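You operate a simulated robot arm through the tools that you are given. There is no shell and no other tool. Be economical: measure what you need, move in short steps, check, and stop when the job is done.

Carry out the task below with a simulated two-armed robot. There is one attempt and no reset: what you move stays moved.

## Task
Switch the orange lamp off, then carry it and the blue candle to the table on the tray.
Fine: hold the lamp steady for its button; both hands on the tray. Set down upright: orange lamp, what you pick out.

The check looks at the end state, three seconds after you hand in, the way a careful person would. Anything else that was tipped, shoved, dropped, spilled or broken makes it a failure.

## Robot
Two 7-joint arms with two-finger parallel grippers on one trunk, on a base that drives. Base frame: it is fixed to the floor where the robot stands at the start and does not move with it; the origin is under the middle of the robot, x ahead of it, y to its left, z up. Lengths are in m, angles in rad, forces in N, time in s.
The left shoulder is at the start at [0.05, 0.161, 1.173], the right one opposite. With the tool pointing down near the work surface each hand reaches from about 0.1 to 0.66 m from the robot's upright axis, wherever it stands, measured 20 degrees to its own side. Places, roughly: lamp button [0.6, 0, 1]; oak tray [0.6, 0.4, 0.7]; table [0.7, 2.2, 0.7]. Payload 3.43 kg a hand.
Tool frame (each hand has its own): the origin (TCP) lies between the finger pads and is the grasp point; the fingertips stand 0.03 m ahead of it; z points along the fingers, y is the line along which they close. Largest opening 0.094 m; finger width 0.028, thickness 0.01; the body of the gripper, 0.05 by 0.096 m, starts 0.055 m behind the TCP.
Orientation is told as [roll, pitch, yaw] about the base's x, y, z axes, in that order, counted from this pose: with the fingers straight down and closing along the base's y, the tool's x points along the base's -x, its y along +y and its z along -z.

## Interface
- The arms move only by the tool arm_command. It takes "left_moves", "right_moves" or both (then of equal length, played together; a hand with none holds still); each is one flat list of numbers, 7 for each row, row after row: the shift along the base's x, y, z in m, then the turn, a rotation vector about the base's x, y, z in rad, then the gripper command, from -1 (fully open) to 1 (shut), values between in proportion. In form: [x, y, z, ax, ay, az, hand, x, y, z, ax, ay, az, hand, ...]. A call has 1 to 12 rows; each row shifts and turns the commanded pose from where the row before left it. Each row takes 0.2 s and may step no farther than 0.05 m and 0.15 rad from the row before; otherwise, or with a gripper value out of range, the whole call is refused. A pose out of reach is approached as far as the arm can. The call stops where the force on the tool passes 40 N (or 10 N more than at its start, if that is more) or the arm is blocked; 0.2 s more then pass. The fingers move at their own pace (about 0.045 m/s each) and stop on an object; they squeeze with about 43 N. The grip force told is the motor's: it shows also when the fingers shut on nothing. Time passes only in rows, and 0.2 s behind the last, so rows that do not move let the fingers close. The reply holds the time, the measured pose of the TCP, the force on the tool along the base axes, the opening and the grip force, in the units named above and with some noise, with the torque about the TCP (base axes, N m) and any sound that the robot's microphone picked up.
- Cameras (640 x 400 px; columns grow to the right, rows downward): "scene" is now at [0.1325, 0.0055, 1.329]; the picture's right is [0.06, -1.00, 0.00], its down [-0.25, -0.01, -0.97] and it looks along [0.97, 0.06, -0.25] (base axes); focal length 214 px, centre (320, 200). "left" rides on the left gripper at [0.076, -0.014, -0.103] in its tool frame; the picture's right is [0.18, 0.98, 0.00], its down [-0.75, 0.14, -0.64] and it looks along [-0.63, 0.12, 0.77] (tool axes); focal length 243 px, centre (320, 200). "right" rides on the right gripper at [0.076, 0.014, -0.103] in its tool frame; the picture's right is [-0.18, 0.98, 0.00], its down [-0.75, -0.14, -0.64] and it looks along [-0.63, -0.12, 0.77] (tool axes); focal length 243 px, centre (320, 200). There is no depth. A picture from a camera that has moved, and an enlarged one, comes with that camera's place and axes in the base frame and with its lens.
- camera(camera): a new picture of that camera. No time passes.
- slide_trunk(by): slides the trunk up (or, below 0, down) by that many m; the arms and the scene camera ride with it, the base frame stays. It gives what a move gives, with no picture.
- drive_base(legs): drives the robot by 1 to 6 legs, each [ahead, left, turn to the left] in m, m and rad, along the robot's own axes; the way and the turn of a leg run together, so that a leg with both is an arc; at most 1.5 m and 3.142 rad a leg. The arms and the cameras ride along, it lands a little off, and it stops where it bumps. It gives what a move gives.
- aim_head(pan, tilt): turns the head with the scene camera to pan (to the left, within 1.396 rad either way) and tilt (down, from -0.506 to 1.204), counted from straight ahead of the robot. It gives what a move gives.
- close_up(camera, box): a new picture of the part [left, top, right, bottom] of that camera's present view, enlarged. No time passes.
- finish_job(): hands the job in; it is judged then, once.

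Work in short steps. Places have to be worked out from the pictures, the camera data and where the tool is seen: move nearer, look again, correct. Check each grasp and each placing, and mend what went wrong. You have 120 turns and 88 pictures in all, those below and enlarged ones among them. Open the grippers and draw the arms clear of the work before you hand the job in, unless the task says otherwise; then end with one line.

The tools are called after "Emit:" as a command line: name --argument value ..., lists and objects as JSON in quotes. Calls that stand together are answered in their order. arm_command: Moves the arms, as the interface text tells. Its arguments: {"type":"object","properties":{"left_moves":{"type":"array","items":{"type":"number"}},"right_moves":{"type":"array","items":{"type":"number"}}},"required":[]} The other tools are called the same way: slide_trunk (by) slides the trunk up or down; drive_base (legs) drives the base; aim_head (pan, tilt) turns the head that bears the scene camera; camera (camera) takes a picture; close_up (camera, box) takes an enlarged picture of a part of a camera's view; finish_job () hands the job in.

At the start:

```text
t: 0.0
left_eef_pos: [0.2545, 0.1264, 1.3083]
left_tcp_rot: [-0.002, 0.001, 0.002]
left_contact_force: [0.4, -0.3, -0.7]
left_ft_torque: [-0.01, 0.02, -0.03]
left_gripper_width: 0.094
left_gripper_force: 0.0
right_eef_pos: [0.268, -0.0899, 1.2625]
right_tcp_rot: [-0.001, 0.001, 0.0]
right_contact_force: [0.2, 0.8, 0.0]
right_ft_torque: [-0.02, 0.0, 0.02]
right_gripper_width: 0.0942
right_gripper_force: 0.0
trunk travel left (down, up): [-0.2, 0.067]
robot x, y, heading: [0.0003, 0.0028, 0.001]
head pan, tilt: [0.059, 0.257]
```

scene: 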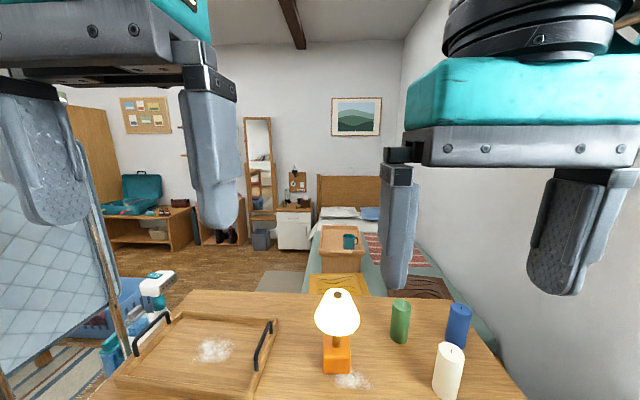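
right: 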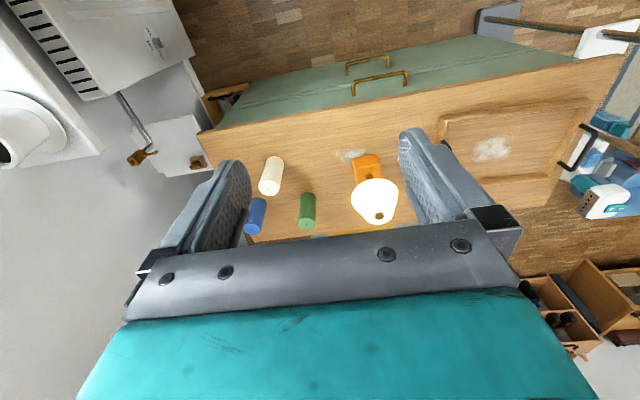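
left: 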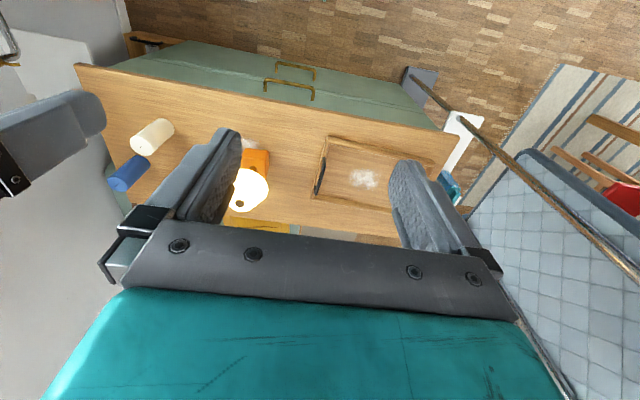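

The lamp is lit, with a dark knob on top; the tray is to the left and the candles to the right. I tilt the head down for a better look at the work surface.

Emit:
aim_head --pan 0.0 --tilt 0.75

Emit:
camera --camera "scene"

```text
t: 0.9
left_eef_pos: [0.2537, 0.1266, 1.3085]
left_tcp_rot: [-0.002, 0.001, 0.002]
left_contact_force: [-0.1, 0.9, 0.7]
left_ft_torque: [-0.03, -0.03, 0.01]
left_gripper_width: 0.094
left_gripper_force: 0.0
right_eef_pos: [0.2682, -0.0895, 1.262]
right_tcp_rot: [-0.001, -0.001, 0.001]
right_contact_force: [0.1, 1.1, -0.7]
right_ft_torque: [0.04, -0.01, 0.0]
right_gripper_width: 0.0938
right_gripper_force: 0.1
trunk travel left (down, up): [-0.2, 0.067]
robot x, y, heading: [-0.0009, -0.001, -0.002]
head pan, tilt: [0.0, 0.75]
```

```text
84 pictures are left
camera scene: at [0.1222, 0.0, 1.2846], right [0.0, -1.0, 0.0], down [-0.68, 0.0, -0.73], along [0.73, 0.0, -0.68], focal length 214 px, centre (320, 200)
```

scene: 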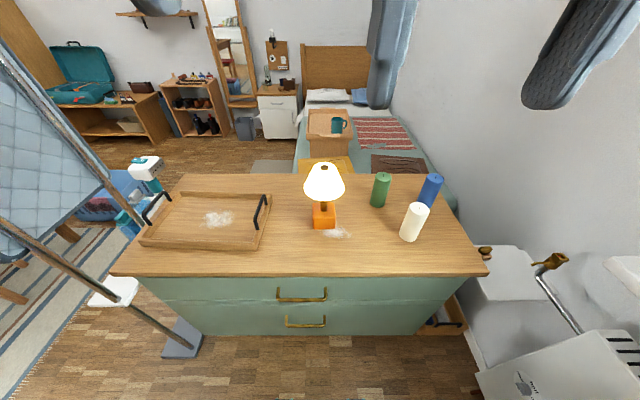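

I zoom in on the lamp and on the tray to find the button and the handles.

Emit:
close_up --camera "scene" --box '[280, 150, 370, 240]'

Emit:
close_up --camera "scene" --box '[120, 160, 300, 280]'

Emit:
close_up --camera "scene" --box '[360, 150, 480, 260]'

```text
4.44 times, centred on (325, 195) of scene
camera zoom: at [0.1222, 0.0, 1.2846], right [0.0, -1.0, 0.0], down [-0.68, 0.0, -0.73], along [0.73, 0.0, -0.68], focal length 953 px, centre (298, 222)
```

zoom: 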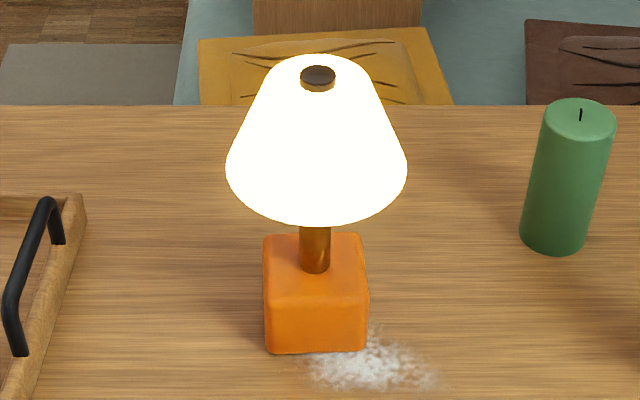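

```text
3.33 times, centred on (210, 220) of scene
camera zoom: at [0.1222, 0.0, 1.2846], right [0.0, -1.0, 0.0], down [-0.68, 0.0, -0.73], along [0.73, 0.0, -0.68], focal length 715 px, centre (687, 133)
```

zoom: 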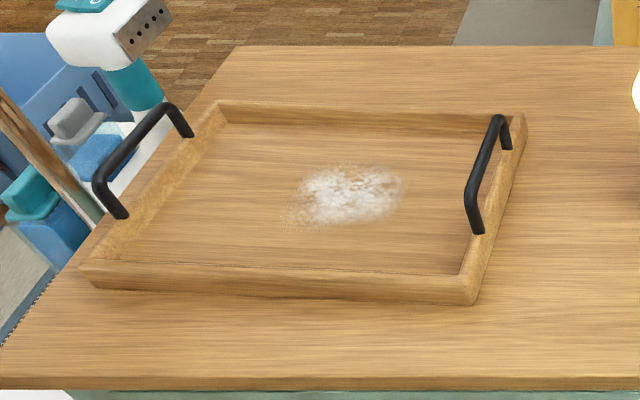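

```text
3.64 times, centred on (420, 205) of scene
camera zoom: at [0.1222, 0.0, 1.2846], right [0.0, -1.0, 0.0], down [-0.68, 0.0, -0.73], along [0.73, 0.0, -0.68], focal length 780 px, centre (-44, 182)
```

zoom: 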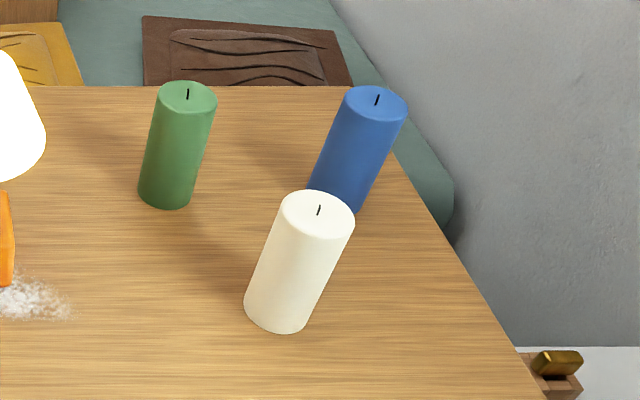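

Knob estimated at about (0.587,-0.012,0.968), surface about z 0.76. Before starting, I look left for the table and the route.

Emit:
aim_head --pan 1.0 --tilt 0.45

Emit:
camera --camera "scene"

Emit:
aim_head --pan 1.396 --tilt 0.7

Emit:
camera --camera "scene"

```text
t: 2.2
left_eef_pos: [0.2511, 0.1264, 1.3099]
left_tcp_rot: [-0.004, 0.001, -0.018]
left_contact_force: [-26.8, 43.5, 19.7]
left_ft_torque: [-5.13, -1.04, -4.58]
left_gripper_width: 0.0939
left_gripper_force: 0.1
right_eef_pos: [0.2688, -0.0913, 1.2632]
right_tcp_rot: [0.001, 0.0, 0.0]
right_contact_force: [-0.2, -0.2, -0.2]
right_ft_torque: [0.01, -0.02, 0.01]
right_gripper_width: 0.0941
right_gripper_force: 0.1
trunk travel left (down, up): [-0.2, 0.067]
robot x, y, heading: [-0.0023, -0.0011, -0.006]
head pan, tilt: [1.0, 0.45]
```

```text
80 pictures are left
camera scene: at [0.1253, 0.0283, 1.3047], right [0.31, -0.95, 0.0], down [-0.47, -0.15, -0.87], along [0.83, 0.27, -0.5], focal length 214 px, centre (320, 200)
```

scene: 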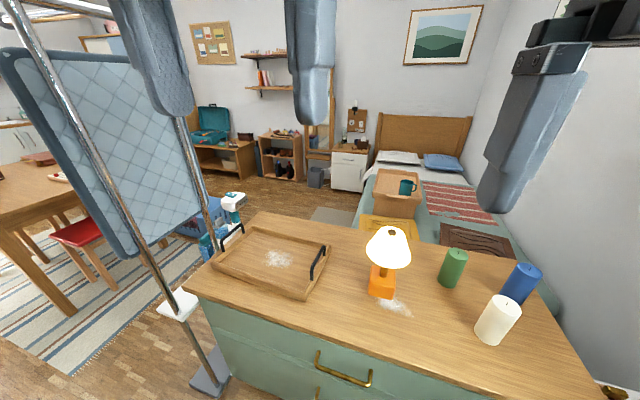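

```text
t: 3.1
left_eef_pos: [0.2549, 0.1287, 1.3083]
left_tcp_rot: [0.007, 0.002, -0.01]
left_contact_force: [1.9, 63.7, -35.2]
left_ft_torque: [-5.32, -2.73, -5.3]
left_gripper_width: 0.0939
left_gripper_force: 0.2
right_eef_pos: [0.27, -0.0896, 1.2618]
right_tcp_rot: [0.002, -0.001, 0.0]
right_contact_force: [-0.9, 0.0, -0.5]
right_ft_torque: [-0.02, -0.03, -0.01]
right_gripper_width: 0.094
right_gripper_force: 0.1
trunk travel left (down, up): [-0.2, 0.067]
robot x, y, heading: [0.0022, -0.0001, 0.004]
head pan, tilt: [1.396, 0.7]
```

```text
79 pictures are left
camera scene: at [0.1241, 0.0271, 1.2993], right [0.3, -0.95, 0.0], down [-0.52, -0.17, -0.84], along [0.8, 0.25, -0.55], focal length 214 px, centre (320, 200)
```

scene: 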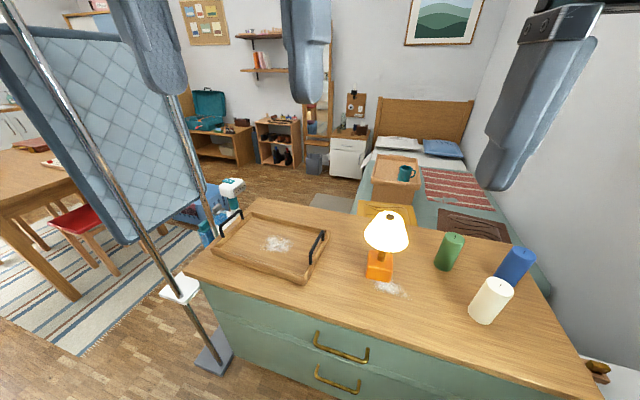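

Panning the head bumped the left hand, so I bring the head back to centre. Then I bring the left hand to a 45° pre-grasp in front of the lamp base, with the right hand moved aside.

Emit:
aim_head --pan 0.0 --tilt 0.75

Emit:
arm_command --left_moves '[0.02, -0.006, -0.035, 0, -0.0654, 0, -1, 0.02, -0.006, -0.035, 0, -0.0654, 0, -1, 0.02, -0.006, -0.035, 0, -0.0654, 0, -1, 0.02, -0.012, -0.035, 0, -0.0654, 0, -1, 0.02, -0.012, -0.035, 0, -0.0654, 0, -1, 0.02, -0.012, -0.035, 0, -0.0654, 0, -1, 0.02, -0.014, -0.035, 0, -0.0654, 0, -1, 0.02, -0.014, -0.035, 0, -0.0654, 0, -1, 0.02, -0.014, -0.035, 0, -0.0654, 0, -1, 0.015, -0.014, -0.035, 0, -0.0654, 0, -1, 0.01, -0.014, -0.03, 0, -0.0654, 0, -1, 0.01, -0.014, -0.02, 0, -0.0654, 0, -1]' --right_moves '[0.01, -0.03, 0, 0, 0, 0, -1, 0.01, -0.03, 0, 0, 0, 0, -1, 0.01, -0.03, 0, 0, 0, 0, -1, 0.01, -0.03, 0, 0, 0, 0, -1, 0, 0, 0, 0, 0, 0, -1, 0, 0, 0, 0, 0, 0, -1, 0, 0, 0, 0, 0, 0, -1, 0, 0, 0, 0, 0, 0, -1, 0, 0, 0, 0, 0, 0, -1, 0, 0, 0, 0, 0, 0, -1, 0, 0, 0, 0, 0, 0, -1, 0, 0, 0, 0, 0, 0, -1]'

Emit:
camera --camera "scene"

Emit:
camera --camera "left"

```text
t: 4.6
left_eef_pos: [0.2542, 0.1254, 1.309]
left_tcp_rot: [-0.005, -0.002, 0.0]
left_contact_force: [0.1, 0.6, 0.0]
left_ft_torque: [0.07, 0.01, 0.0]
left_gripper_width: 0.0943
left_gripper_force: 0.1
right_eef_pos: [0.2688, -0.0904, 1.2622]
right_tcp_rot: [0.001, -0.001, 0.0]
right_contact_force: [-0.4, 0.0, 0.1]
right_ft_torque: [0.02, 0.01, 0.02]
right_gripper_width: 0.0939
right_gripper_force: 0.0
trunk travel left (down, up): [-0.2, 0.067]
robot x, y, heading: [0.001, 0.0035, -0.002]
head pan, tilt: [0.0, 0.75]
```

```text
t: 7.2
left_eef_pos: [0.4685, -0.0111, 0.909]
left_tcp_rot: [-0.004, -0.787, -0.001]
left_contact_force: [-0.6, 0.0, 0.3]
left_ft_torque: [0.02, 0.02, -0.02]
left_gripper_width: 0.0939
left_gripper_force: 0.0
right_eef_pos: [0.3096, -0.2104, 1.2608]
right_tcp_rot: [0.0, 0.0, 0.0]
right_contact_force: [-0.2, -0.6, -0.4]
right_ft_torque: [0.04, -0.03, -0.02]
right_gripper_width: 0.094
right_gripper_force: 0.1
trunk travel left (down, up): [-0.2, 0.067]
robot x, y, heading: [-0.0026, 0.0001, -0.001]
head pan, tilt: [0.0, 0.75]
```

```text
78 pictures are left
camera scene: at [0.1223, -0.0003, 1.2845], right [0.0, -1.0, 0.0], down [-0.68, 0.0, -0.73], along [0.73, 0.0, -0.68], focal length 214 px, centre (320, 200)
```

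scene: 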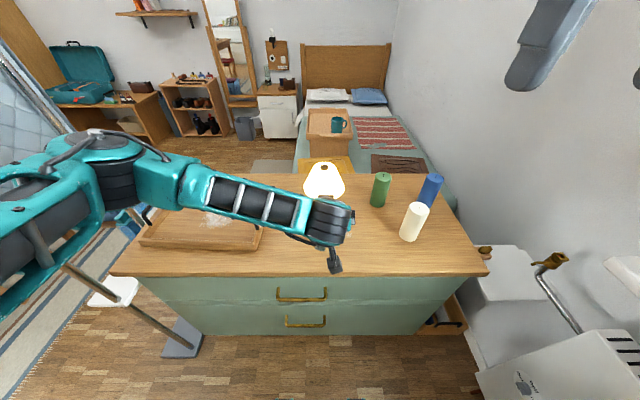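

```text
77 pictures are left
camera left: at [0.3434, -0.0259, 0.9271], right [-0.13, 0.98, -0.13], down [0.08, 0.14, 0.99], along [0.99, 0.12, -0.1], focal length 243 px, centre (320, 200)
```

left: 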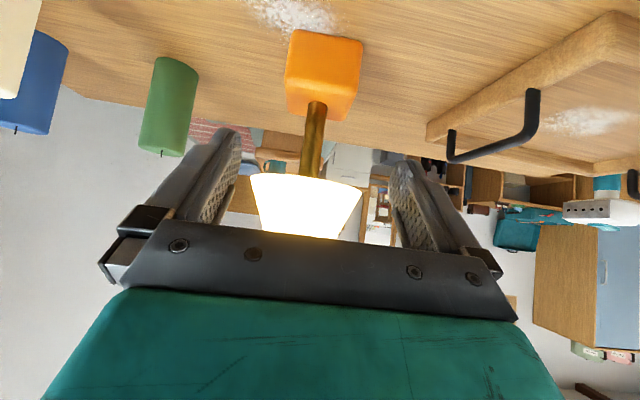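

The base spans about y −0.045..0.018 with its front face at x≈0.545. The shade overhangs tightly, so I flatten the hand to about 37° from horizontal and advance in short steps.

Emit:
arm_command --left_moves '[0.0, -0.001, -0.018, 0, -0.07, 0, -1, 0.0, -0.001, -0.018, 0, -0.07, 0, -1, 0.03, 0, -0.0225, 0, 0, 0, -1, 0.03, 0, -0.0225, 0, 0, 0, -1]'

Emit:
camera --camera "left"

Emit:
close_up --camera "scene" --box '[260, 140, 390, 290]'

```text
t: 8.2
left_eef_pos: [0.53, -0.0137, 0.8279]
left_tcp_rot: [-0.006, -0.926, 0.001]
left_contact_force: [0.7, 0.5, 0.3]
left_ft_torque: [-0.02, -0.02, -0.03]
left_gripper_width: 0.094
left_gripper_force: 0.2
right_eef_pos: [0.3088, -0.2103, 1.2601]
right_tcp_rot: [0.001, 0.0, 0.0]
right_contact_force: [0.3, -0.6, 0.1]
right_ft_torque: [0.03, 0.01, -0.01]
right_gripper_width: 0.0939
right_gripper_force: 0.1
trunk travel left (down, up): [-0.2, 0.067]
robot x, y, heading: [-0.0009, -0.0022, 0.001]
head pan, tilt: [0.0, 0.75]
```

```text
76 pictures are left
camera left: at [0.4034, -0.0283, 0.8284], right [-0.11, 0.98, -0.15], down [-0.06, 0.14, 0.99], along [0.99, 0.12, 0.04], focal length 243 px, centre (320, 200)
```

left: 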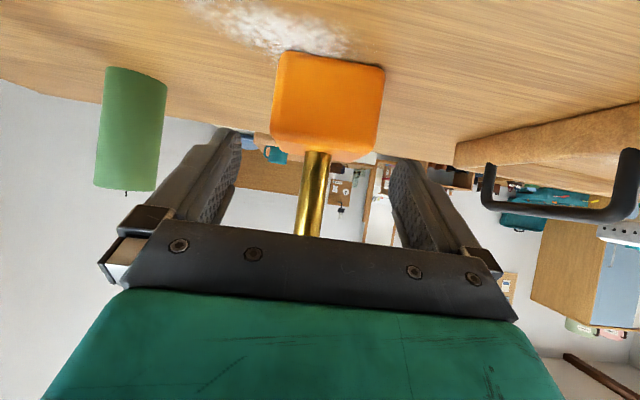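

```text
2.67 times, centred on (325, 215) of scene
camera zoom: at [0.1224, -0.0001, 1.2845], right [0.0, -1.0, 0.0], down [-0.68, 0.0, -0.73], along [0.73, 0.0, -0.68], focal length 572 px, centre (307, 160)
```

zoom: 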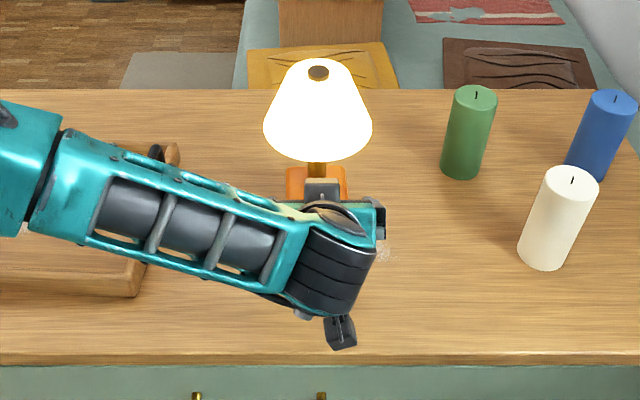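

The base's bottom is at about z 0.753 and its top near 0.80, centred at y≈−0.014. I advance to the grasp and close.

Emit:
arm_command --left_moves '[0.019, 0, -0.018, 0, 0, 0, -1, 0.019, 0, -0.018, 0, 0, 0, -1, 0, 0, 0, 0, 0, 0, 0, 0, 0, 0, 0, 0, 0, 0.6, 0, 0, 0, 0, 0, 0, 1, 0, 0, 0, 0, 0, 0, 1]'

Emit:
camera --camera "left"

```text
t: 9.6
left_eef_pos: [0.5666, -0.0144, 0.7921]
left_tcp_rot: [-0.003, -0.927, 0.002]
left_contact_force: [0.5, 0.6, -1.2]
left_ft_torque: [-0.03, -0.17, 0.03]
left_gripper_width: 0.0782
left_gripper_force: 42.6
right_eef_pos: [0.3088, -0.2105, 1.2616]
right_tcp_rot: [0.001, -0.001, 0.0]
right_contact_force: [-0.1, 0.2, 0.2]
right_ft_torque: [0.05, 0.01, -0.01]
right_gripper_width: 0.0941
right_gripper_force: 0.0
trunk travel left (down, up): [-0.2, 0.067]
robot x, y, heading: [0.0011, -0.0004, 0.003]
head pan, tilt: [0.0, 0.75]
```

```text
74 pictures are left
camera left: at [0.4405, -0.0281, 0.7926], right [-0.11, 0.98, -0.15], down [-0.06, 0.14, 0.99], along [0.99, 0.12, 0.04], focal length 243 px, centre (320, 200)
```

left: 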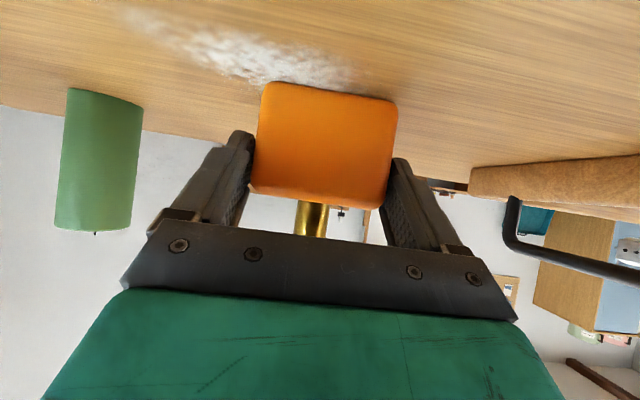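

The opening (0.078) shows the base is bigger and farther than I took it, with the surface near 0.74 and the base front near 0.57. I open, go 2.5 cm deeper, and close again.

Emit:
arm_command --left_moves '[0, 0, 0, 0, 0, 0, -1, 0, 0, 0, 0, 0, 0, -1, 0.012, 0, -0.006, 0, 0, 0, -1, 0.013, 0, -0.006, 0, 0, 0, -1, 0, 0, 0, 0, 0, 0, 0.5, 0, 0, 0, 0, 0, 0, 1, 0, 0, 0, 0, 0, 0, 1]'

Emit:
camera --camera "left"

```text
t: 11.2
left_eef_pos: [0.5913, -0.0142, 0.7796]
left_tcp_rot: [-0.004, -0.926, 0.002]
left_contact_force: [1.4, 0.5, 0.3]
left_ft_torque: [0.01, -0.02, -0.06]
left_gripper_width: 0.0781
left_gripper_force: 43.3
right_eef_pos: [0.3098, -0.2097, 1.2617]
right_tcp_rot: [-0.001, 0.0, -0.001]
right_contact_force: [-0.5, 1.5, -0.6]
right_ft_torque: [0.03, -0.02, 0.0]
right_gripper_width: 0.0938
right_gripper_force: 0.1
trunk travel left (down, up): [-0.2, 0.067]
robot x, y, heading: [0.0007, 0.0002, -0.006]
head pan, tilt: [0.0, 0.75]
```

```text
73 pictures are left
camera left: at [0.4652, -0.0282, 0.7804], right [-0.11, 0.98, -0.15], down [-0.06, 0.14, 0.99], along [0.99, 0.12, 0.04], focal length 243 px, centre (320, 200)
```

left: 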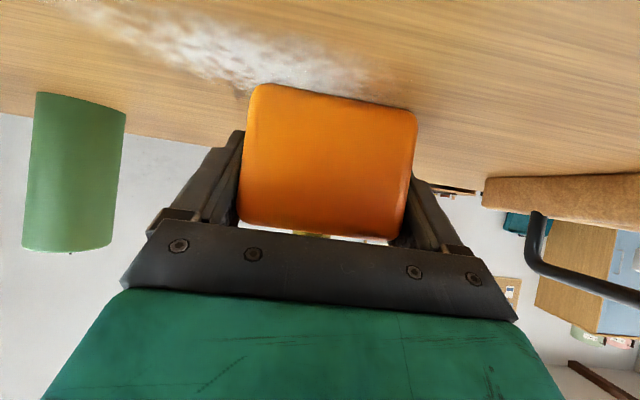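

Firm grasp. Now I bring the right hand, fingers shut, above the lamp's knob.

Emit:
arm_command --right_moves '[0.03, 0.0, 0, 0, 0, 0, 1, 0.03, 0.0, 0, 0, 0, 0, 1, 0.03, 0.0, 0, 0, 0, 0, 1, 0.03, 0.022, -0.025, 0, 0, 0, 1, 0.03, 0.022, -0.025, 0, 0, 0, 1, 0.03, 0.022, -0.025, 0, 0, 0, 1, 0.025, 0.022, -0.025, 0, 0, 0, 1, 0.025, 0.022, -0.025, 0, 0, 0, 1, 0.025, 0.022, -0.025, 0, 0, 0, 1, 0.025, 0.022, -0.025, 0, 0, 0, 1, 0.01, 0.022, -0.025, 0, 0, 0, 1, 0.01, 0.022, -0.025, 0, 0, 0, 1]'

Emit:
close_up --camera "scene" --box '[260, 100, 390, 230]'

Emit:
camera --camera "right"

```text
t: 13.8
left_eef_pos: [0.5926, -0.0129, 0.7795]
left_tcp_rot: [-0.004, -0.926, 0.003]
left_contact_force: [-1.3, 1.7, -0.2]
left_ft_torque: [0.19, 0.1, 0.01]
left_gripper_width: 0.0782
left_gripper_force: 43.1
right_eef_pos: [0.6064, -0.0116, 1.0379]
right_tcp_rot: [-0.002, 0.001, 0.002]
right_contact_force: [-0.4, 0.4, 0.2]
right_ft_torque: [-0.03, 0.01, 0.03]
right_gripper_width: 0.0003
right_gripper_force: 33.3
trunk travel left (down, up): [-0.2, 0.067]
robot x, y, heading: [0.0007, 0.0015, 0.003]
head pan, tilt: [0.0, 0.75]
```

```text
3.08 times, centred on (325, 165) of scene
camera zoom: at [0.1222, 0.0007, 1.2845], right [0.0, -1.0, 0.0], down [-0.68, 0.0, -0.73], along [0.73, 0.0, -0.68], focal length 660 px, centre (305, 308)
```

zoom: 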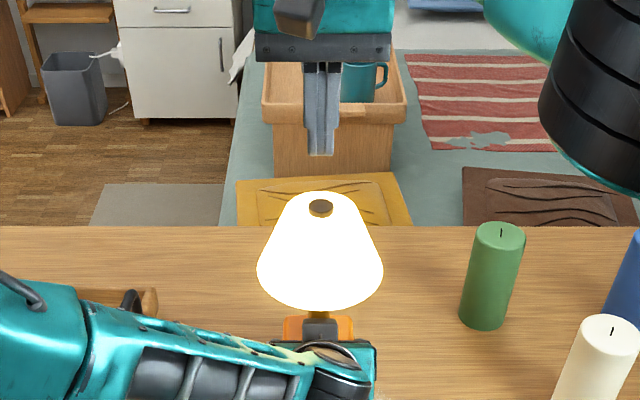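

```text
71 pictures are left
camera right: at [0.5305, 0.0016, 1.1405], right [0.18, 0.98, 0.0], down [0.75, -0.14, 0.64], along [0.63, -0.12, -0.77], focal length 243 px, centre (320, 200)
```

right: 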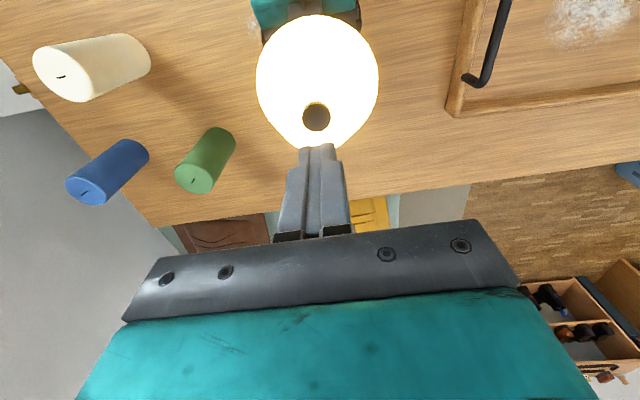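

Triangulated knob: about (0.597, −0.0135, 0.961). I centre over it, descend to just above, then step down gently and watch the force.

Emit:
arm_command --right_moves '[-0.009, -0.002, 0, 0, 0, 0, 1, 0, 0, -0.02, 0, 0, 0, 1, 0, 0, -0.018, 0, 0, 0, 1]'

Emit:
camera --camera "right"

Emit:
close_up --camera "scene" --box '[285, 130, 365, 200]'

```text
t: 14.6
left_eef_pos: [0.5922, -0.0143, 0.7796]
left_tcp_rot: [-0.005, -0.923, 0.001]
left_contact_force: [-0.5, 0.3, 0.6]
left_ft_torque: [0.12, 0.01, 0.06]
left_gripper_width: 0.0782
left_gripper_force: 42.5
right_eef_pos: [0.5996, -0.0145, 0.9986]
right_tcp_rot: [0.0, -0.001, 0.001]
right_contact_force: [-0.2, 0.6, 0.7]
right_ft_torque: [0.0, 0.0, 0.01]
right_gripper_width: 0.0
right_gripper_force: 33.2
trunk travel left (down, up): [-0.2, 0.067]
robot x, y, heading: [0.0014, 0.0006, -0.004]
head pan, tilt: [0.0, 0.75]
```

```text
70 pictures are left
camera right: at [0.5237, -0.0007, 1.1019], right [0.18, 0.98, 0.0], down [0.75, -0.14, 0.64], along [0.63, -0.12, -0.77], focal length 243 px, centre (320, 200)
```

right: 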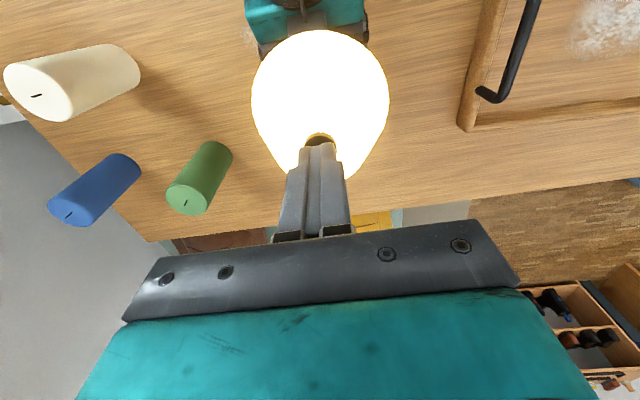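

```text
5.71 times, centred on (325, 165) of scene
camera zoom: at [0.1223, 0.0, 1.2845], right [0.0, -1.0, 0.0], down [-0.68, 0.0, -0.73], along [0.73, 0.0, -0.68], focal length 1226 px, centre (291, 400)
```

zoom: 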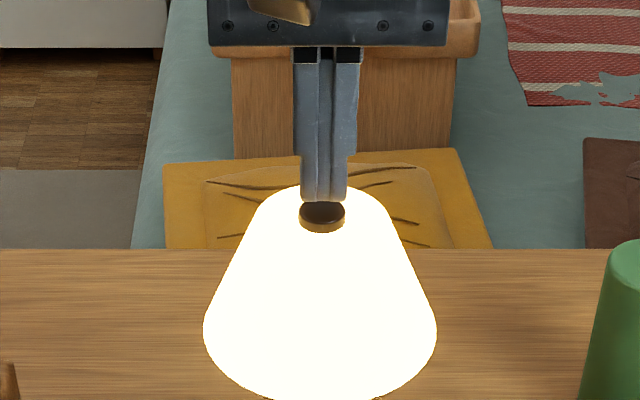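

Well aligned, with the tip just above the knob. I press down in small steps.

Emit:
arm_command --right_moves '[-0.001, 0, -0.004, 0, 0, 0, 1, 0, 0, -0.003, 0, 0, 0, 1, 0, 0, -0.003, 0, 0, 0, 1]'

Emit:
close_up --camera "scene" --box '[285, 130, 365, 200]'

```text
t: 15.4
left_eef_pos: [0.593, -0.0144, 0.7798]
left_tcp_rot: [-0.002, -0.924, 0.002]
left_contact_force: [0.6, -0.3, 0.4]
left_ft_torque: [0.12, 0.02, 0.0]
left_gripper_width: 0.0782
left_gripper_force: 42.9
right_eef_pos: [0.5989, -0.0136, 0.9901]
right_tcp_rot: [0.001, 0.001, 0.0]
right_contact_force: [-0.1, -0.6, 0.5]
right_ft_torque: [0.03, -0.01, -0.02]
right_gripper_width: 0.0
right_gripper_force: 32.9
trunk travel left (down, up): [-0.2, 0.067]
robot x, y, heading: [0.0009, 0.0022, -0.001]
head pan, tilt: [0.0, 0.75]
heard: click
```

```text
5.71 times, centred on (325, 165) of scene
camera zoom: at [0.1223, 0.0, 1.2845], right [0.0, -1.0, 0.0], down [-0.68, 0.0, -0.73], along [0.73, 0.0, -0.68], focal length 1226 px, centre (291, 400)
```

zoom: 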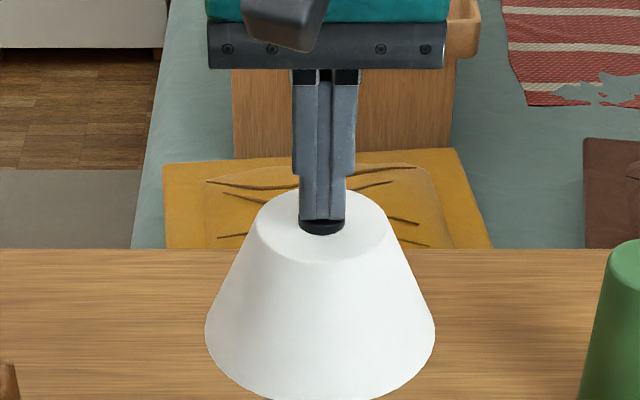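

Click heard and the lamp is off. I raise the right hand away and lift the lamp with the left.

Emit:
arm_command --right_moves '[0, 0, 0.02, 0, 0, 0, 1, 0, 0, 0.04, 0, 0, 0, 1, 0, 0, 0.05, 0, 0, 0, 1, -0.03, -0.035, 0.02, 0, 0, 0, 1, -0.03, -0.035, 0.02, 0, 0, 0, 1, -0.03, -0.035, 0.02, 0, 0, 0, 1, -0.03, -0.035, 0.02, 0, 0, 0, 1, -0.03, -0.035, 0.02, 0, 0, 0, 1, -0.03, -0.035, 0.0, 0, 0, 0, 1]'

Emit:
arm_command --left_moves '[0, 0, 0.01, 0, 0, 0, 1, 0, 0, 0.015, 0, 0, 0, 1, 0, 0, 0.025, 0, 0, 0, 1, 0, 0, 0.03, 0, 0, 0, 1, 0, 0, 0.03, 0, 0, 0, 1]'

Emit:
camera --camera "scene"

```text
refused: row 4 steps farther than a row can; nothing moved
```

```text
t: 16.1
left_eef_pos: [0.585, -0.0141, 0.8071]
left_tcp_rot: [0.0, -0.9, -0.005]
left_contact_force: [0.1, 0.0, -8.2]
left_ft_torque: [0.04, 0.03, 0.01]
left_gripper_width: 0.078
left_gripper_force: 43.2
right_eef_pos: [0.6016, -0.0124, 0.995]
right_tcp_rot: [0.006, -0.011, -0.001]
right_contact_force: [-0.4, 0.6, 3.5]
right_ft_torque: [0.0, 0.06, 0.01]
right_gripper_width: 0.0
right_gripper_force: 32.7
trunk travel left (down, up): [-0.2, 0.067]
robot x, y, heading: [0.0009, -0.001, 0.002]
head pan, tilt: [0.0, 0.75]
stopped in row 3 (left hand): the force on the tool passed its limit at 48 N (the readings are from after the stop); the commanded pose is now the measured one
```

```text
67 pictures are left
camera scene: at [0.1225, 0.0001, 1.2844], right [0.0, -1.0, 0.0], down [-0.68, 0.0, -0.73], along [0.73, 0.0, -0.68], focal length 214 px, centre (320, 200)
```

scene: 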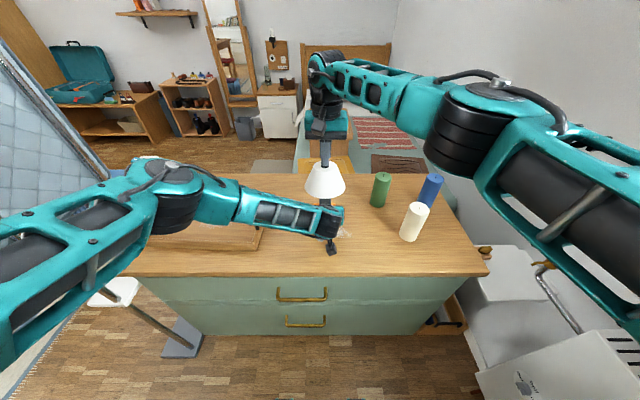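

The right-hand call was refused, so the lamp was lifted against the right finger. I should have waited for that reply. I raise the right hand straight up now and then check the lamp's state.

Emit:
arm_command --right_moves '[0, 0, 0.01, 0, 0, 0, 1, 0, 0, 0.04, 0, 0, 0, 1, 0, 0, 0.045, 0, 0, 0, 1, -0.03, -0.03, 0.02, 0, 0, 0, 1, -0.03, -0.03, 0.02, 0, 0, 0, 1, -0.03, -0.03, 0.02, 0, 0, 0, 1, -0.03, -0.03, 0.02, 0, 0, 0, 1, -0.03, -0.03, 0.02, 0, 0, 0, 1, -0.03, -0.03, 0.0, 0, 0, 0, 1]'

Emit:
close_up --camera "scene" --box '[270, 140, 380, 270]'

Emit:
camera --camera "left"

```text
t: 18.1
left_eef_pos: [0.5854, -0.0152, 0.81]
left_tcp_rot: [0.0, -0.905, -0.004]
left_contact_force: [0.0, -0.3, -3.6]
left_ft_torque: [-0.03, 0.05, 0.0]
left_gripper_width: 0.0776
left_gripper_force: 43.4
right_eef_pos: [0.4218, -0.1946, 1.1907]
right_tcp_rot: [0.005, -0.01, 0.001]
right_contact_force: [0.2, 0.4, 0.6]
right_ft_torque: [-0.05, 0.05, 0.02]
right_gripper_width: 0.0001
right_gripper_force: 33.2
trunk travel left (down, up): [-0.2, 0.067]
robot x, y, heading: [0.0011, 0.0009, 0.002]
head pan, tilt: [0.0, 0.75]
```

```text
3.08 times, centred on (325, 205) of scene
camera zoom: at [0.1222, -0.0006, 1.2845], right [0.0, -1.0, 0.0], down [-0.68, 0.0, -0.73], along [0.73, 0.0, -0.68], focal length 660 px, centre (305, 185)
```

zoom: 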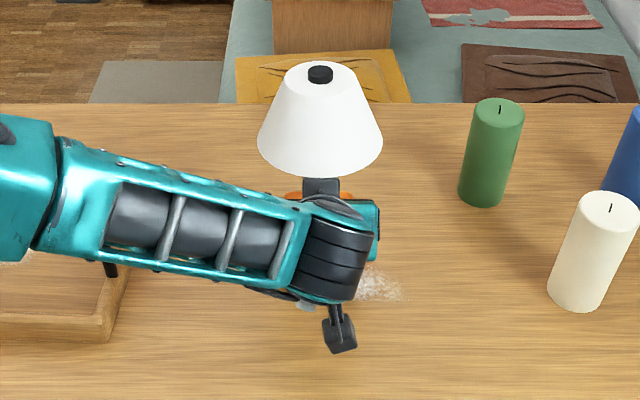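

```text
65 pictures are left
camera left: at [0.4582, -0.0286, 0.8126], right [-0.11, 0.98, -0.15], down [-0.04, 0.14, 0.99], along [0.99, 0.11, 0.02], focal length 243 px, centre (320, 200)
```

left: 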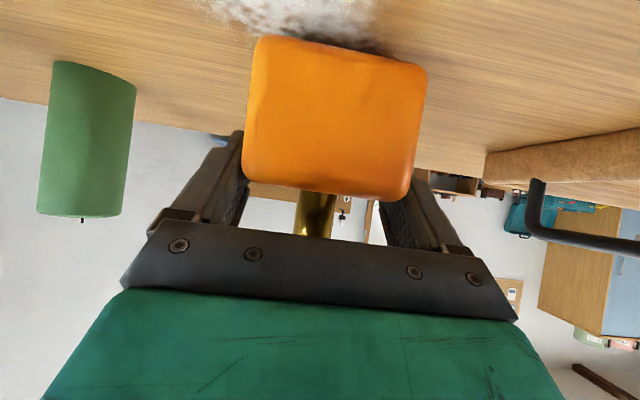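

The lamp is still off but slid down in the grip; its bottom is about at the table. I lower slightly, release, and re-grasp at the original height.

Emit:
arm_command --left_moves '[0, 0, -0.003, 0, 0, 0, 1, 0, 0, -0.003, 0, 0, 0, 1, 0, 0, 0, 0, 0, 0, 1]'

Emit:
camera --camera "left"

```text
t: 18.9
left_eef_pos: [0.5856, -0.0144, 0.8019]
left_tcp_rot: [-0.001, -0.905, -0.004]
left_contact_force: [-0.6, 0.5, -3.8]
left_ft_torque: [-0.04, 0.03, 0.0]
left_gripper_width: 0.078
left_gripper_force: 43.4
right_eef_pos: [0.4215, -0.1939, 1.1904]
right_tcp_rot: [0.003, -0.011, 0.0]
right_contact_force: [0.9, 0.0, -0.4]
right_ft_torque: [0.03, 0.0, -0.01]
right_gripper_width: 0.0
right_gripper_force: 33.2
trunk travel left (down, up): [-0.2, 0.067]
robot x, y, heading: [-0.0008, 0.0011, -0.003]
head pan, tilt: [0.0, 0.75]
```

```text
64 pictures are left
camera left: at [0.4584, -0.0283, 0.8064], right [-0.11, 0.98, -0.15], down [-0.04, 0.14, 0.99], along [0.99, 0.11, 0.02], focal length 243 px, centre (320, 200)
```

left: 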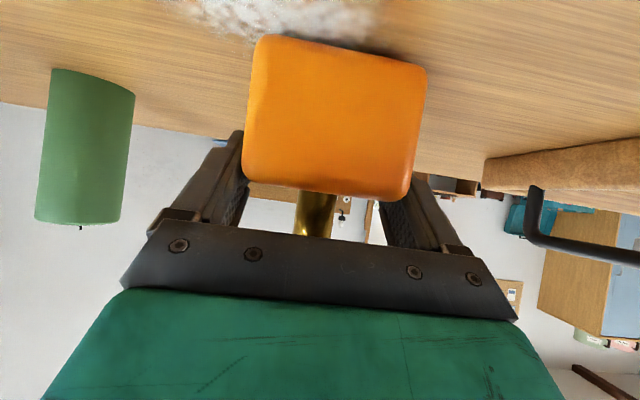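

It still hangs freely (3.8 N weight). I lower more until the weight transfers.

Emit:
arm_command --left_moves '[0, 0, -0.003, 0, 0, 0, 1, 0, 0, -0.003, 0, 0, 0, 1, 0, 0, 0, 0, 0, 0, 1]'

```text
t: 19.8
left_eef_pos: [0.5866, -0.0144, 0.8025]
left_tcp_rot: [-0.001, -0.913, -0.004]
left_contact_force: [-3.4, -0.6, 15.5]
left_ft_torque: [0.72, -0.63, 0.08]
left_gripper_width: 0.0781
left_gripper_force: 42.8
right_eef_pos: [0.4214, -0.1946, 1.1916]
right_tcp_rot: [0.003, -0.014, 0.0]
right_contact_force: [-0.6, 0.3, 0.0]
right_ft_torque: [0.0, 0.01, -0.01]
right_gripper_width: 0.0003
right_gripper_force: 33.6
trunk travel left (down, up): [-0.2, 0.067]
robot x, y, heading: [-0.0027, -0.0024, -0.002]
head pan, tilt: [0.0, 0.75]
```

It is on the table. I ease off slightly, open, move down to the better grasp height, and close again.

Emit:
arm_command --left_moves '[0, 0, 0.003, 0, 0, 0, 1, 0, 0, 0, 0, 0, 0, -0.4, 0, 0, 0, 0, 0, 0, -1, 0, 0, 0, 0, 0, 0, -1]'

Emit:
camera --camera "left"

```text
t: 20.8
left_eef_pos: [0.5858, -0.0141, 0.7993]
left_tcp_rot: [-0.003, -0.904, -0.003]
left_contact_force: [0.4, -0.4, -2.6]
left_ft_torque: [0.01, -0.12, 0.04]
left_gripper_width: 0.0943
left_gripper_force: 0.1
right_eef_pos: [0.4224, -0.195, 1.1907]
right_tcp_rot: [0.005, -0.011, 0.0]
right_contact_force: [0.8, 0.8, -0.8]
right_ft_torque: [-0.01, 0.0, 0.02]
right_gripper_width: 0.0
right_gripper_force: 33.1
trunk travel left (down, up): [-0.2, 0.067]
robot x, y, heading: [-0.0021, 0.0031, 0.001]
head pan, tilt: [0.0, 0.75]
```

```text
63 pictures are left
camera left: at [0.4584, -0.028, 0.8028], right [-0.11, 0.98, -0.15], down [-0.04, 0.14, 0.99], along [0.99, 0.11, 0.02], focal length 243 px, centre (320, 200)
```

left: 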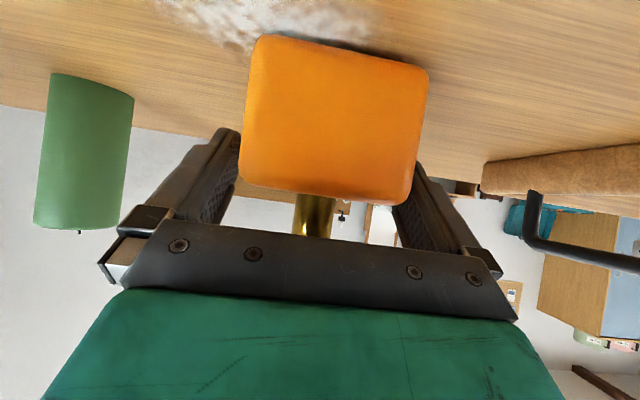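

Open, but −2.6 N remains on the hand. I look at the lamp from the scene camera to be sure it stands upright on its own.

Emit:
close_up --camera "scene" --box '[270, 140, 380, 270]'

Emit:
arm_command --left_moves '[0, 0, -0.004, 0, 0, 0, -1, 0, 0, 0, 0, 0, 0, -1]'

```text
3.08 times, centred on (325, 205) of scene
camera zoom: at [0.1225, 0.0, 1.2844], right [0.0, -1.0, 0.0], down [-0.68, 0.0, -0.73], along [0.73, 0.0, -0.68], focal length 660 px, centre (305, 185)
```

zoom: 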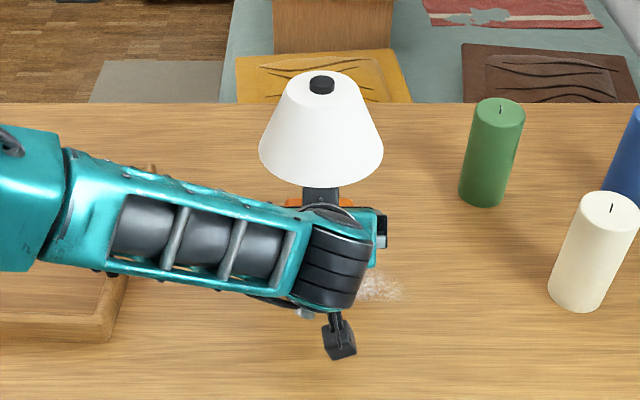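

```text
t: 21.4
left_eef_pos: [0.5859, -0.0143, 0.7944]
left_tcp_rot: [-0.001, -0.904, -0.004]
left_contact_force: [0.0, -0.6, -1.1]
left_ft_torque: [0.04, -0.09, 0.03]
left_gripper_width: 0.094
left_gripper_force: 0.1
right_eef_pos: [0.4218, -0.1942, 1.1901]
right_tcp_rot: [0.005, -0.013, 0.0]
right_contact_force: [0.1, 0.4, 0.5]
right_ft_torque: [0.02, -0.01, -0.01]
right_gripper_width: 0.0
right_gripper_force: 32.6
trunk travel left (down, up): [-0.2, 0.067]
robot x, y, heading: [-0.0005, -0.0016, -0.006]
head pan, tilt: [0.0, 0.75]
```

The lamp is back at its original pixel position and upright. The small force falls as the hand lowers, so I continue to the grasp height and close.

Emit:
arm_command --left_moves '[0, 0, -0.007, 0, 0, 0, -1, 0.004, 0, -0.007, 0, -0.022, 0, -1, 0.004, 0, 0, 0, 0, 0, -1, 0, 0, 0, 0, 0, 0, 0.5, 0, 0, 0, 0, 0, 0, 1, 0, 0, 0, 0, 0, 0, 1]'

Emit:
camera --camera "left"

```text
t: 22.8
left_eef_pos: [0.5925, -0.0148, 0.7818]
left_tcp_rot: [-0.001, -0.926, -0.004]
left_contact_force: [-0.1, -0.9, 0.2]
left_ft_torque: [-0.06, -0.11, -0.06]
left_gripper_width: 0.078
left_gripper_force: 42.8
right_eef_pos: [0.4209, -0.1929, 1.1903]
right_tcp_rot: [0.003, -0.013, 0.0]
right_contact_force: [0.4, 0.1, 0.0]
right_ft_torque: [-0.03, -0.02, 0.02]
right_gripper_width: 0.0
right_gripper_force: 33.1
trunk travel left (down, up): [-0.2, 0.067]
robot x, y, heading: [-0.0003, 0.0, -0.002]
head pan, tilt: [0.0, 0.75]
```

```text
61 pictures are left
camera left: at [0.4661, -0.0282, 0.7829], right [-0.11, 0.98, -0.15], down [-0.06, 0.14, 0.99], along [0.99, 0.11, 0.04], focal length 243 px, centre (320, 200)
```

left: 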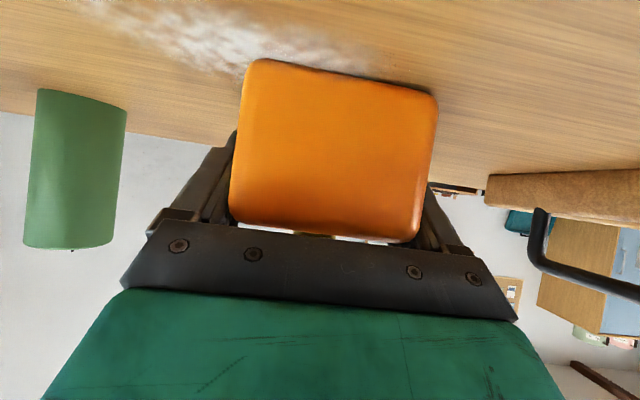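

Good grasp. I lift the lamp about 12 cm.

Emit:
arm_command --left_moves '[0, 0, 0.01, 0, 0, 0, 1, 0, 0, 0.015, 0, 0, 0, 1, 0, 0, 0.03, 0, 0, 0, 1, 0, 0, 0.03, 0, 0, 0, 1, 0, 0, 0.03, 0, 0, 0, 1]'

Emit:
camera --camera "left"

```text
t: 23.9
left_eef_pos: [0.5937, -0.0148, 0.8961]
left_tcp_rot: [0.0, -0.928, -0.004]
left_contact_force: [-0.3, -0.9, -5.4]
left_ft_torque: [0.0, -0.03, -0.02]
left_gripper_width: 0.0783
left_gripper_force: 43.4
right_eef_pos: [0.4215, -0.194, 1.1902]
right_tcp_rot: [0.004, -0.011, 0.0]
right_contact_force: [-0.3, 0.0, -0.1]
right_ft_torque: [0.0, -0.02, 0.0]
right_gripper_width: 0.0002
right_gripper_force: 32.7
trunk travel left (down, up): [-0.2, 0.067]
robot x, y, heading: [-0.0003, 0.0026, 0.001]
head pan, tilt: [0.0, 0.75]
```

```text
60 pictures are left
camera left: at [0.4663, -0.0281, 0.8974], right [-0.11, 0.98, -0.15], down [-0.06, 0.14, 0.99], along [0.99, 0.11, 0.04], focal length 243 px, centre (320, 200)
```

left: 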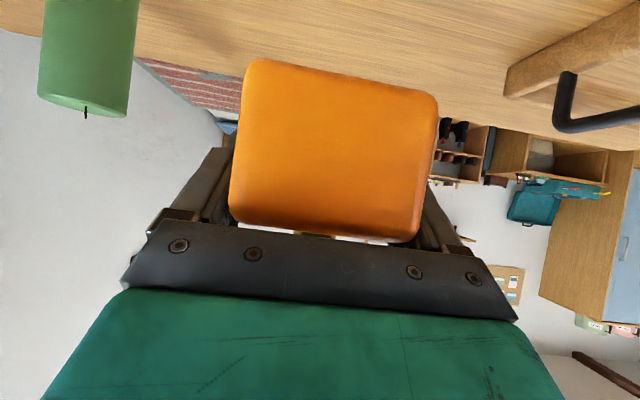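

The lamp is held level. I carry it left over the tray with a small yaw, checking midway.

Emit:
arm_command --left_moves '[-0.002, 0.04, 0, 0, 0, 0.02, 1, -0.002, 0.04, 0, 0, 0, 0.02, 1, -0.002, 0.04, 0, 0, 0, 0.02, 1, -0.002, 0.04, 0, 0, 0, 0.02, 1, -0.002, 0.04, 0, 0, 0, 0.02, 1, -0.002, 0.04, 0, 0, 0, 0.02, 1, -0.002, 0.04, 0, 0, 0, 0.02, 1, -0.002, 0.04, 0, 0, 0, 0.02, 1]'

Emit:
camera --camera "scene"

```text
t: 25.8
left_eef_pos: [0.5767, 0.3072, 0.8979]
left_tcp_rot: [-0.003, -0.927, 0.156]
left_contact_force: [0.4, 0.6, -3.9]
left_ft_torque: [0.04, 0.0, 0.01]
left_gripper_width: 0.0783
left_gripper_force: 43.0
right_eef_pos: [0.4222, -0.1933, 1.1896]
right_tcp_rot: [0.004, -0.014, 0.0]
right_contact_force: [0.1, 0.4, -0.3]
right_ft_torque: [0.0, 0.02, -0.01]
right_gripper_width: 0.0
right_gripper_force: 33.3
trunk travel left (down, up): [-0.2, 0.067]
robot x, y, heading: [0.0007, -0.0022, 0.005]
head pan, tilt: [0.0, 0.75]
```

```text
59 pictures are left
camera scene: at [0.1224, 0.0008, 1.2845], right [0.0, -1.0, 0.0], down [-0.68, 0.0, -0.73], along [0.73, 0.0, -0.68], focal length 214 px, centre (320, 200)
```

scene: 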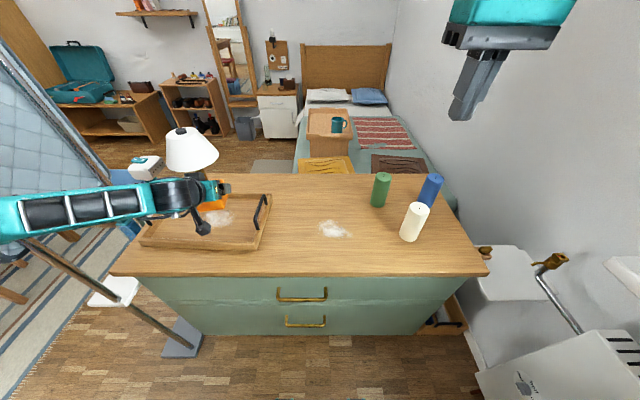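

The elbow is nearing the screen pole, so I place the lamp here, in the right half of the tray, with the candle to go left of it. I lower it most of the way.

Emit:
arm_command --left_moves '[-0.002, 0.013, 0, 0, 0, 0, 1, -0.002, 0, -0.02, 0, 0, 0, 1, 0, 0, -0.025, 0, 0, 0, 1, 0, 0, -0.025, 0, 0, 0, 1, 0, 0, -0.01, 0, 0, 0, 1]'

Emit:
camera --camera "left"

Emit:
close_up --camera "scene" --box '[120, 130, 300, 270]'

```text
t: 26.9
left_eef_pos: [0.5753, 0.3194, 0.8781]
left_tcp_rot: [0.001, -0.918, 0.155]
left_contact_force: [-0.8, -0.3, -5.3]
left_ft_torque: [-0.01, -0.01, -0.04]
left_gripper_width: 0.0782
left_gripper_force: 42.5
left hand out of reach, approached as far as the arm can: row 3, 4, 5
right_eef_pos: [0.4215, -0.1936, 1.191]
right_tcp_rot: [0.004, -0.011, 0.0]
right_contact_force: [0.3, -0.6, -0.5]
right_ft_torque: [0.03, 0.03, -0.04]
right_gripper_width: 0.0
right_gripper_force: 33.1
trunk travel left (down, up): [-0.2, 0.067]
robot x, y, heading: [0.0006, -0.0023, -0.002]
head pan, tilt: [0.0, 0.75]
```

```text
58 pictures are left
camera left: at [0.4509, 0.2853, 0.8797], right [-0.26, 0.95, -0.15], down [-0.07, 0.13, 0.99], along [0.96, 0.27, 0.04], focal length 243 px, centre (320, 200)
```

left: 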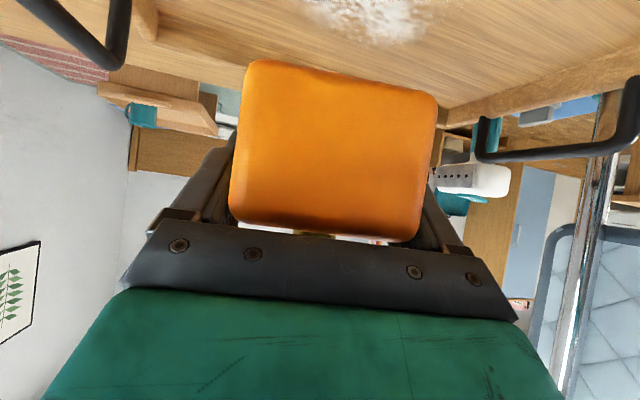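

```text
2.86 times, centred on (210, 200) of scene
camera zoom: at [0.1226, 0.0002, 1.2845], right [0.0, -1.0, 0.0], down [-0.68, 0.0, -0.73], along [0.73, 0.0, -0.68], focal length 613 px, centre (634, 200)
```

zoom: 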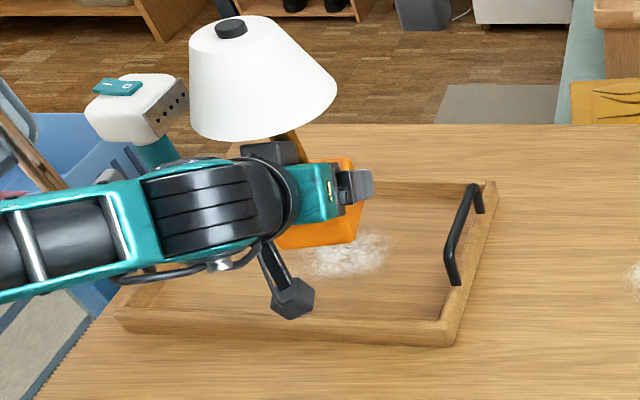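

The arm hits its reach limit going lower, so I use the trunk slide to lower instead; a small slide first to see the effect.

Emit:
slide_trunk --by -0.03

```text
t: 27.7
left_eef_pos: [0.5749, 0.3192, 0.849]
left_tcp_rot: [0.0, -0.919, 0.157]
left_contact_force: [0.2, -0.4, -3.4]
left_ft_torque: [-0.01, -0.08, 0.05]
left_gripper_width: 0.0784
left_gripper_force: 42.8
right_eef_pos: [0.4224, -0.1933, 1.1602]
right_tcp_rot: [0.003, -0.013, -0.001]
right_contact_force: [0.3, -0.3, -0.1]
right_ft_torque: [0.0, 0.01, 0.05]
right_gripper_width: 0.0
right_gripper_force: 32.8
trunk travel left (down, up): [-0.17, 0.097]
robot x, y, heading: [-0.0015, 0.0023, -0.0]
head pan, tilt: [0.0, 0.75]
```

The hand rides with it as expected. I slide a further 4 cm.

Emit:
slide_trunk --by -0.04

Emit:
camera --camera "left"

Emit:
close_up --camera "scene" --box '[120, 130, 300, 270]'

```text
t: 28.5
left_eef_pos: [0.5742, 0.3196, 0.8089]
left_tcp_rot: [-0.002, -0.919, 0.157]
left_contact_force: [-0.3, -0.7, -4.2]
left_ft_torque: [0.01, -0.01, -0.04]
left_gripper_width: 0.0783
left_gripper_force: 42.7
right_eef_pos: [0.4224, -0.1935, 1.1211]
right_tcp_rot: [0.004, -0.011, 0.0]
right_contact_force: [-1.0, 0.3, 0.3]
right_ft_torque: [-0.01, 0.01, 0.01]
right_gripper_width: 0.0
right_gripper_force: 33.0
trunk travel left (down, up): [-0.13, 0.137]
robot x, y, heading: [-0.0013, -0.0037, -0.005]
head pan, tilt: [0.0, 0.75]
```

```text
56 pictures are left
camera left: at [0.4508, 0.2852, 0.8099], right [-0.26, 0.95, -0.15], down [-0.07, 0.13, 0.99], along [0.96, 0.27, 0.04], focal length 243 px, centre (320, 200)
```

left: 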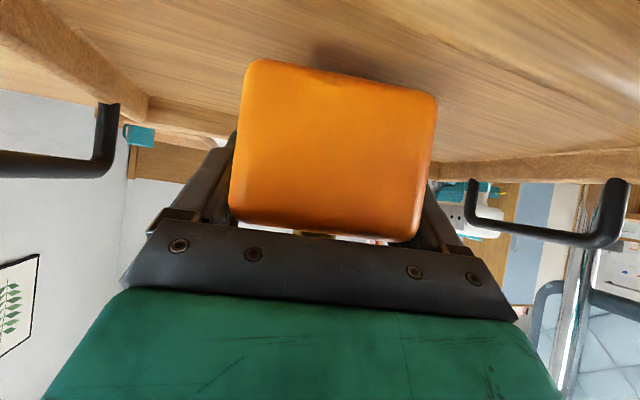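

```text
2.86 times, centred on (210, 200) of scene
camera zoom: at [0.1223, 0.0002, 1.2145], right [0.0, -1.0, 0.0], down [-0.68, 0.0, -0.73], along [0.73, 0.0, -0.68], focal length 613 px, centre (634, 200)
```

zoom: 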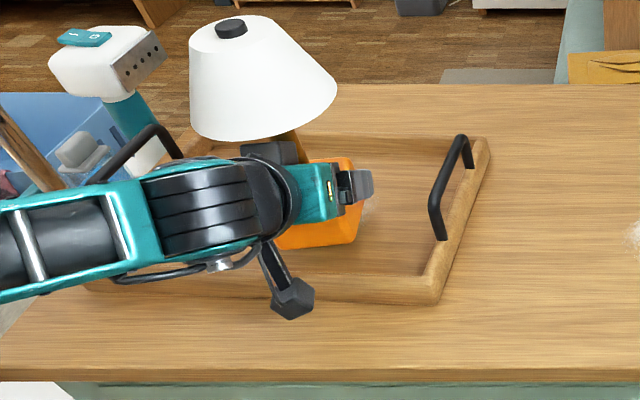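

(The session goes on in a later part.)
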